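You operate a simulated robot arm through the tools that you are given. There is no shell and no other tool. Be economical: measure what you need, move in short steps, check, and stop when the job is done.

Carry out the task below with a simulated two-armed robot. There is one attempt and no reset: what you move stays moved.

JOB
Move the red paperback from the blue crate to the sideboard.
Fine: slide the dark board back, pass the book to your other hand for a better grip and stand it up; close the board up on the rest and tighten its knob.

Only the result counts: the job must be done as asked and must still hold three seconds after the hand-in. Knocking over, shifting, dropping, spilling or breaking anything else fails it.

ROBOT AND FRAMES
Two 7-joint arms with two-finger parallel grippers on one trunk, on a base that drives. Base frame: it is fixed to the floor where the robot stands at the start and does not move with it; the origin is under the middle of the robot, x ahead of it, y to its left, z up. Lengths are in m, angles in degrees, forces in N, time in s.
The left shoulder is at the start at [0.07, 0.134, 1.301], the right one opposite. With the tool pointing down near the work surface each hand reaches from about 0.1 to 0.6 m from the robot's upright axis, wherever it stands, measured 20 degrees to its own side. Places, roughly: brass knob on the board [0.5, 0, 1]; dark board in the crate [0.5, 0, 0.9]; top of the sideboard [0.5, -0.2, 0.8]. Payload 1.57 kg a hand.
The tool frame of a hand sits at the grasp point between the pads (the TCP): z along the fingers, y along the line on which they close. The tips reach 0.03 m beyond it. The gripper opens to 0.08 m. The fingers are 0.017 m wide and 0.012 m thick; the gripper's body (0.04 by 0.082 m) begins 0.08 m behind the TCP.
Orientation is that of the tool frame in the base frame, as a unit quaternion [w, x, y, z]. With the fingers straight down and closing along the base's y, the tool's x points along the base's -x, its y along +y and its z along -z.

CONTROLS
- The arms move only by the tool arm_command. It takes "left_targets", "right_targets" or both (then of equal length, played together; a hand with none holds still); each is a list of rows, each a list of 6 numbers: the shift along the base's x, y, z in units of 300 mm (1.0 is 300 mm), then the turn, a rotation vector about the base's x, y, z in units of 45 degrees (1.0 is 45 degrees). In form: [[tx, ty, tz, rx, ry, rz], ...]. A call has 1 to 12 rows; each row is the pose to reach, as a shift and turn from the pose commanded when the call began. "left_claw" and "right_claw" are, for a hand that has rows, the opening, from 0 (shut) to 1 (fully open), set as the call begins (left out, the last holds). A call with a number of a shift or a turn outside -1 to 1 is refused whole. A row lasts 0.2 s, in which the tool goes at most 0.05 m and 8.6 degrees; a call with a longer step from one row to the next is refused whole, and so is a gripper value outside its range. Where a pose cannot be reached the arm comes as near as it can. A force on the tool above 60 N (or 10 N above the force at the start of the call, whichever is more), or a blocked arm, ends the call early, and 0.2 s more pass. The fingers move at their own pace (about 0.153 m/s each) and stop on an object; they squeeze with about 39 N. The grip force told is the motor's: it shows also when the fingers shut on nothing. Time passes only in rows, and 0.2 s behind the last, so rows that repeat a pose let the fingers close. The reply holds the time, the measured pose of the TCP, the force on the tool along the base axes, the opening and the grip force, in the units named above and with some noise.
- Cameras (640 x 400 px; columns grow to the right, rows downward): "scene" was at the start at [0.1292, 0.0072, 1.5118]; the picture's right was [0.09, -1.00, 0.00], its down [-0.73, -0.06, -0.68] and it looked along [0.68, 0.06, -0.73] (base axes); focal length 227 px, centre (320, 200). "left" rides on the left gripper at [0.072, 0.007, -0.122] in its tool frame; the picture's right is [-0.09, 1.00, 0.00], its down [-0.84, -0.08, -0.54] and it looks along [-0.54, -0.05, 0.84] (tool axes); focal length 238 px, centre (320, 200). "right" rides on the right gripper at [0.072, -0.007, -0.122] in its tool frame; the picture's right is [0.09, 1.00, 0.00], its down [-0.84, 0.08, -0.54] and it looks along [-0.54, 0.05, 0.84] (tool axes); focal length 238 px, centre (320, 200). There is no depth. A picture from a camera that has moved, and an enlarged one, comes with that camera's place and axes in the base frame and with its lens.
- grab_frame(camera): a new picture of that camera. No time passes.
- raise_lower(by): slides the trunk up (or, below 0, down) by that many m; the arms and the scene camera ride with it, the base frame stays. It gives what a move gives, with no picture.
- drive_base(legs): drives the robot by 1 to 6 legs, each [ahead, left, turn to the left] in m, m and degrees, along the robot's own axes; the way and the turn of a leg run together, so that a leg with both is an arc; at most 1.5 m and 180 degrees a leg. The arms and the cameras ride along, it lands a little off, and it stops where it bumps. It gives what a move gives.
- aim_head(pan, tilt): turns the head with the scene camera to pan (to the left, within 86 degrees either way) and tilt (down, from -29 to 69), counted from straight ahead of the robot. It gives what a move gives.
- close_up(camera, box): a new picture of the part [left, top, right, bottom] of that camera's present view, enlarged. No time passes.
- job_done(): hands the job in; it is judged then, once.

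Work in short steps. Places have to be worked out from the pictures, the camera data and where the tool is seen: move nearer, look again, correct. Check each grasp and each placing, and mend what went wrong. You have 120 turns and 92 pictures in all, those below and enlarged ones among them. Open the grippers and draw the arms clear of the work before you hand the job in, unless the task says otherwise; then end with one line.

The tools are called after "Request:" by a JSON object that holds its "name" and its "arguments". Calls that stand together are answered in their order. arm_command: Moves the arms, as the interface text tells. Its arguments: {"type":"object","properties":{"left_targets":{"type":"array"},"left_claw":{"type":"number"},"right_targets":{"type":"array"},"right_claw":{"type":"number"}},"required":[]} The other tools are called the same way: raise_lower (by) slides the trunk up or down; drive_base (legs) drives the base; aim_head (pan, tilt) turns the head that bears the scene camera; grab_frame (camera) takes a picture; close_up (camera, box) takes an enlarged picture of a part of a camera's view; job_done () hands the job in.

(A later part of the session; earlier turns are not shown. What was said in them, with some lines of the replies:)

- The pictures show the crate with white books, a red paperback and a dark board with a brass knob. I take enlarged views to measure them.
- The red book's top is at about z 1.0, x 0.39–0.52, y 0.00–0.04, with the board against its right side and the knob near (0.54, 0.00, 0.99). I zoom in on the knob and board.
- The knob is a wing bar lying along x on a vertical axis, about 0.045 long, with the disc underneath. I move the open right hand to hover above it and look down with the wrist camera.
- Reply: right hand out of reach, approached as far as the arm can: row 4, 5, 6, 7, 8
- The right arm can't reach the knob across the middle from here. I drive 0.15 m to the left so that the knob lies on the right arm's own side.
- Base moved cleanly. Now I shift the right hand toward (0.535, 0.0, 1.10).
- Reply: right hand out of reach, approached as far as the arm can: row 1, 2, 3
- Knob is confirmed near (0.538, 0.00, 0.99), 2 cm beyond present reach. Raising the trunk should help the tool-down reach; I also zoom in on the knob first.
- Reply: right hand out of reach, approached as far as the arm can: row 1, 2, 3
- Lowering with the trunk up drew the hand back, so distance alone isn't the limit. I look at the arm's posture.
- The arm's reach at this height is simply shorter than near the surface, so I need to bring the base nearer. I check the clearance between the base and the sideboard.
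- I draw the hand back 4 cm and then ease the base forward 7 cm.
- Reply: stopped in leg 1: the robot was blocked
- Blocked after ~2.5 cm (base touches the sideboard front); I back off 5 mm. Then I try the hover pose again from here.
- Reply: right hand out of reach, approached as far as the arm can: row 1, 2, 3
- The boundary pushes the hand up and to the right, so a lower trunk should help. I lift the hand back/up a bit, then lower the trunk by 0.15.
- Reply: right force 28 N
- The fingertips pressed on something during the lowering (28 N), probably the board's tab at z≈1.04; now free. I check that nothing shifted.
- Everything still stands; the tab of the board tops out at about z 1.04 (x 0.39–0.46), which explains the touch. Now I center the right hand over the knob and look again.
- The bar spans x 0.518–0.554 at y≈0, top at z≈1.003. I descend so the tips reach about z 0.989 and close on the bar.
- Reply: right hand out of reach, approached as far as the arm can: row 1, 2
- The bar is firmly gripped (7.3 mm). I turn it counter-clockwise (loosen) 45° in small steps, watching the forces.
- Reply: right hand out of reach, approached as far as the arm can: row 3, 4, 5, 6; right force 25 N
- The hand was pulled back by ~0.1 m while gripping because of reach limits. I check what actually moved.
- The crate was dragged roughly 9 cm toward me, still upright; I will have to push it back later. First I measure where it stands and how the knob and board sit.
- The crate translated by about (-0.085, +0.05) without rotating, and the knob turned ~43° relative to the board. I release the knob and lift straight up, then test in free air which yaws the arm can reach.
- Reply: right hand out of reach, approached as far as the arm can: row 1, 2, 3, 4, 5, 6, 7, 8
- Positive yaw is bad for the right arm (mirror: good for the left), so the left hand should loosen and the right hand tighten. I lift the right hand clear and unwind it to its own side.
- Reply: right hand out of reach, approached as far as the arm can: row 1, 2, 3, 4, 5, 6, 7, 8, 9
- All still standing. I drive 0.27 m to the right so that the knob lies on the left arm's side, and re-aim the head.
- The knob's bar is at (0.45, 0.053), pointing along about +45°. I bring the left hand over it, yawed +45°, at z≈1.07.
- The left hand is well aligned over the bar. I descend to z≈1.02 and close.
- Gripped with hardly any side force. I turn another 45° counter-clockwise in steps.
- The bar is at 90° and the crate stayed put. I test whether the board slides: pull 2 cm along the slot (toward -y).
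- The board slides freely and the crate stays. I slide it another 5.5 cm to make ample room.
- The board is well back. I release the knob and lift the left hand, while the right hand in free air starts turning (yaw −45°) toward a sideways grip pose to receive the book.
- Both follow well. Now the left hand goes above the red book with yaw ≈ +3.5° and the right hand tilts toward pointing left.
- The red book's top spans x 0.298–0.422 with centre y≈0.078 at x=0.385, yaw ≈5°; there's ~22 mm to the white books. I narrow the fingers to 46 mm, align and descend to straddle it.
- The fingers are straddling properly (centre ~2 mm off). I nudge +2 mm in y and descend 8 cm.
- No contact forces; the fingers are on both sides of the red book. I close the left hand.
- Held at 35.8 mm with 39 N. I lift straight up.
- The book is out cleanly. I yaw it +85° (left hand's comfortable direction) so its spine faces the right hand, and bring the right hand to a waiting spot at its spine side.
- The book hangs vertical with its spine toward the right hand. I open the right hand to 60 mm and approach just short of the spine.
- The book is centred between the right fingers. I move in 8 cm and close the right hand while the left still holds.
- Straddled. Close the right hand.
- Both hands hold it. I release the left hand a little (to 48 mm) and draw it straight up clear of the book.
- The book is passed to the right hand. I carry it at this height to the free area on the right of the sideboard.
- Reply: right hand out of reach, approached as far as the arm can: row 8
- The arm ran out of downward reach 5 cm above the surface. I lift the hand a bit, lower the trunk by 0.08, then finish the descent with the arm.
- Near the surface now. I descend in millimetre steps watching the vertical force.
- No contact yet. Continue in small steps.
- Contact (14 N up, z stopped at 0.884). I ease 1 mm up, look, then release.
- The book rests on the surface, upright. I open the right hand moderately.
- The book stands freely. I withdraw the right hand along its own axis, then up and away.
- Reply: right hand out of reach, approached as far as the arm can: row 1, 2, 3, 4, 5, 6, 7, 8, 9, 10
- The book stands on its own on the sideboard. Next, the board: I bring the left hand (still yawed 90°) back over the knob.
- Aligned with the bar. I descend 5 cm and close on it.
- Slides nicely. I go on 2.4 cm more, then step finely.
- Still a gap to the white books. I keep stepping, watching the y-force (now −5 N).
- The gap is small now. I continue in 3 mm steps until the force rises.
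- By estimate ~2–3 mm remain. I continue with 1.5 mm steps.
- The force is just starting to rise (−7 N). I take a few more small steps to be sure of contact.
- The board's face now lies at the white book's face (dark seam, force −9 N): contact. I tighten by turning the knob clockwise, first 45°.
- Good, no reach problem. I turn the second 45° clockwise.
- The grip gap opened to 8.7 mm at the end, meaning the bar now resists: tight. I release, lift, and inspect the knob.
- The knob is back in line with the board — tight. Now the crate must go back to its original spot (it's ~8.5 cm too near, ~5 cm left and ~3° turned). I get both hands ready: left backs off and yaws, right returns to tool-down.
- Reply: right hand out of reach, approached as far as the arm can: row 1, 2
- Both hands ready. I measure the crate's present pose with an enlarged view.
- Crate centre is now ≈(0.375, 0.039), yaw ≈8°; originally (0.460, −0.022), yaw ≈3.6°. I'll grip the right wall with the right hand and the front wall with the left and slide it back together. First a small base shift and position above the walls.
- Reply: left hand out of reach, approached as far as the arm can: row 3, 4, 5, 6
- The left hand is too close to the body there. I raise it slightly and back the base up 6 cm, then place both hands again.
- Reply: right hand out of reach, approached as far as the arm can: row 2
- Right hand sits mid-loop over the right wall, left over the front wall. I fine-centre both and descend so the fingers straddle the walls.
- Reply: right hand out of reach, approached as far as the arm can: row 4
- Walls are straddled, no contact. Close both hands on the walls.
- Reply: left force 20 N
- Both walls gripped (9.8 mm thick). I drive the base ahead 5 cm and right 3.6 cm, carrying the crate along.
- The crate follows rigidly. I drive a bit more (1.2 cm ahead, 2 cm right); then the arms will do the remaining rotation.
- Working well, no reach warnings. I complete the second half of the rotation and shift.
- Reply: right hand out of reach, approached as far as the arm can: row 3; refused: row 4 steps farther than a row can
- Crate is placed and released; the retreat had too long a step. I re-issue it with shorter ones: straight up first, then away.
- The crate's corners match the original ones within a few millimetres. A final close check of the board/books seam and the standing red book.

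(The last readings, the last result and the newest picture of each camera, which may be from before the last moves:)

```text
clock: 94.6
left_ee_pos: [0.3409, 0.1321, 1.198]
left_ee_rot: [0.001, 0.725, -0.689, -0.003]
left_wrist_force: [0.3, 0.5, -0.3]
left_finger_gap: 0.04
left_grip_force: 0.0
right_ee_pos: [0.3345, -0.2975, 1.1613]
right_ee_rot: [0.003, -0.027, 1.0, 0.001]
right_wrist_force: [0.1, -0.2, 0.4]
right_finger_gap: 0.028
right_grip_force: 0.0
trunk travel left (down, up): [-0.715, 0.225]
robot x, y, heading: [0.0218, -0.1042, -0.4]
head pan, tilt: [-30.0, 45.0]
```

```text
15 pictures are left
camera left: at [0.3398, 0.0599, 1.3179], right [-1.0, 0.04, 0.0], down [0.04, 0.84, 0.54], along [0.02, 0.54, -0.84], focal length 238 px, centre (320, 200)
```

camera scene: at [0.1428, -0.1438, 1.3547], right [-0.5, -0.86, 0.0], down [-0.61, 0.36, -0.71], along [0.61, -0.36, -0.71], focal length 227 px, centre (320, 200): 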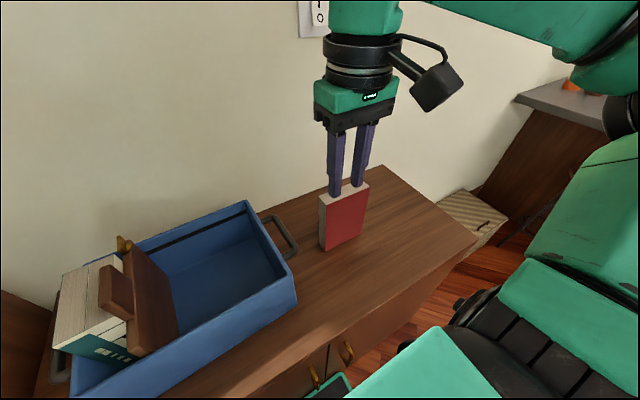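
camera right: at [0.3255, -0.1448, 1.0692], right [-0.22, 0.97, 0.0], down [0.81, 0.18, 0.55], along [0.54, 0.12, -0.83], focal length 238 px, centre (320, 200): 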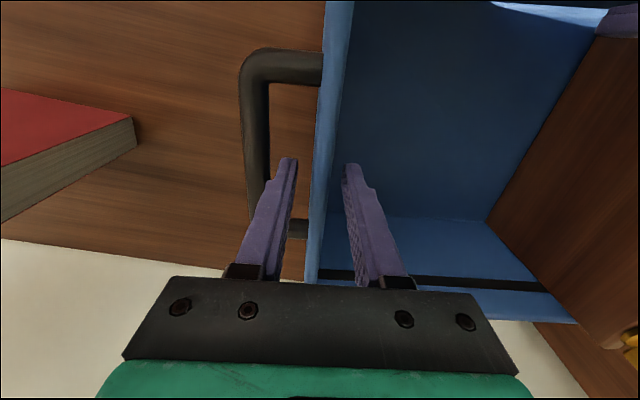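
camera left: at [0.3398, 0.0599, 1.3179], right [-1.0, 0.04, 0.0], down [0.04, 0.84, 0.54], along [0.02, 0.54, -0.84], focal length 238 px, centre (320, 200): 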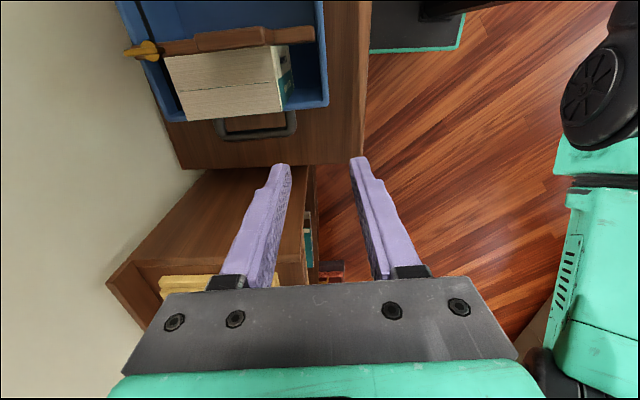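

Everything looks right. One enlarged look at the seam from the left camera, and I open the grippers fully.

Request:
{"name": "close_up", "arguments": {"camera": "left", "box": [110, 0, 340, 130]}}

Request:
{"name": "arm_command", "arguments": {"left_targets": [[0, 0, 0.1, 0, 0, 0], [0, 0, 0.2, 0, 0, 0]], "left_claw": 1, "right_targets": [[-0.03, 0, 0.1, 0, 0, 0], [-0.06, 0, 0.2, 0, 0, 0]], "right_claw": 1}}

```text
2.78 times, centred on (225, 65) of left
camera zoom: at [0.3398, 0.0599, 1.3179], right [-1.0, 0.04, 0.0], down [0.04, 0.84, 0.54], along [0.02, 0.54, -0.84], focal length 663 px, centre (584, 576)
```

zoom: 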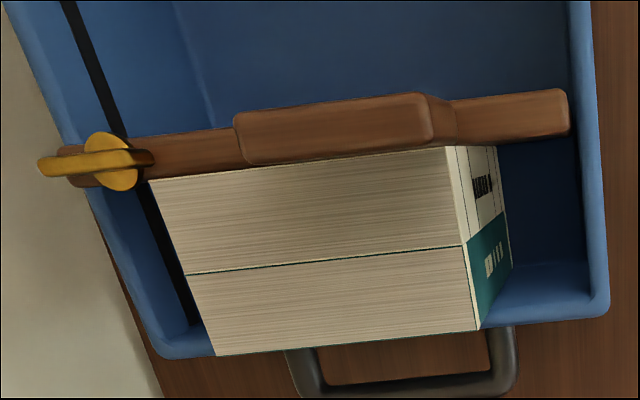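

```text
clock: 95.2
left_ee_pos: [0.3506, 0.1184, 1.2492]
left_ee_rot: [0.0, 0.725, -0.689, -0.002]
left_wrist_force: [0.3, -0.4, -0.3]
left_finger_gap: 0.08
left_grip_force: 0.1
left hand out of reach, approached as far as the arm can: row 2
right_ee_pos: [0.3151, -0.2991, 1.2211]
right_ee_rot: [0.003, -0.027, 1.0, 0.002]
right_wrist_force: [0.0, 1.2, -0.4]
right_finger_gap: 0.08
right_grip_force: 0.1
trunk travel left (down, up): [-0.715, 0.225]
robot x, y, heading: [0.0259, -0.1038, -0.2]
head pan, tilt: [-30.0, 45.0]
```

The board lies flush on the two white books with its knob turned home. The red book stands free, the crate is back in place, and both hands are clear and open. I hand in.

Request:
{"name": "job_done", "arguments": {}}

```text
The job is handed in.
```

The red paperback is standing on the sideboard. The board is closed up on the remaining books with its knob tightened. I dragged the crate about 10 cm by mistake while loosening the knob, then slid it back to within about 1 cm of where it was.
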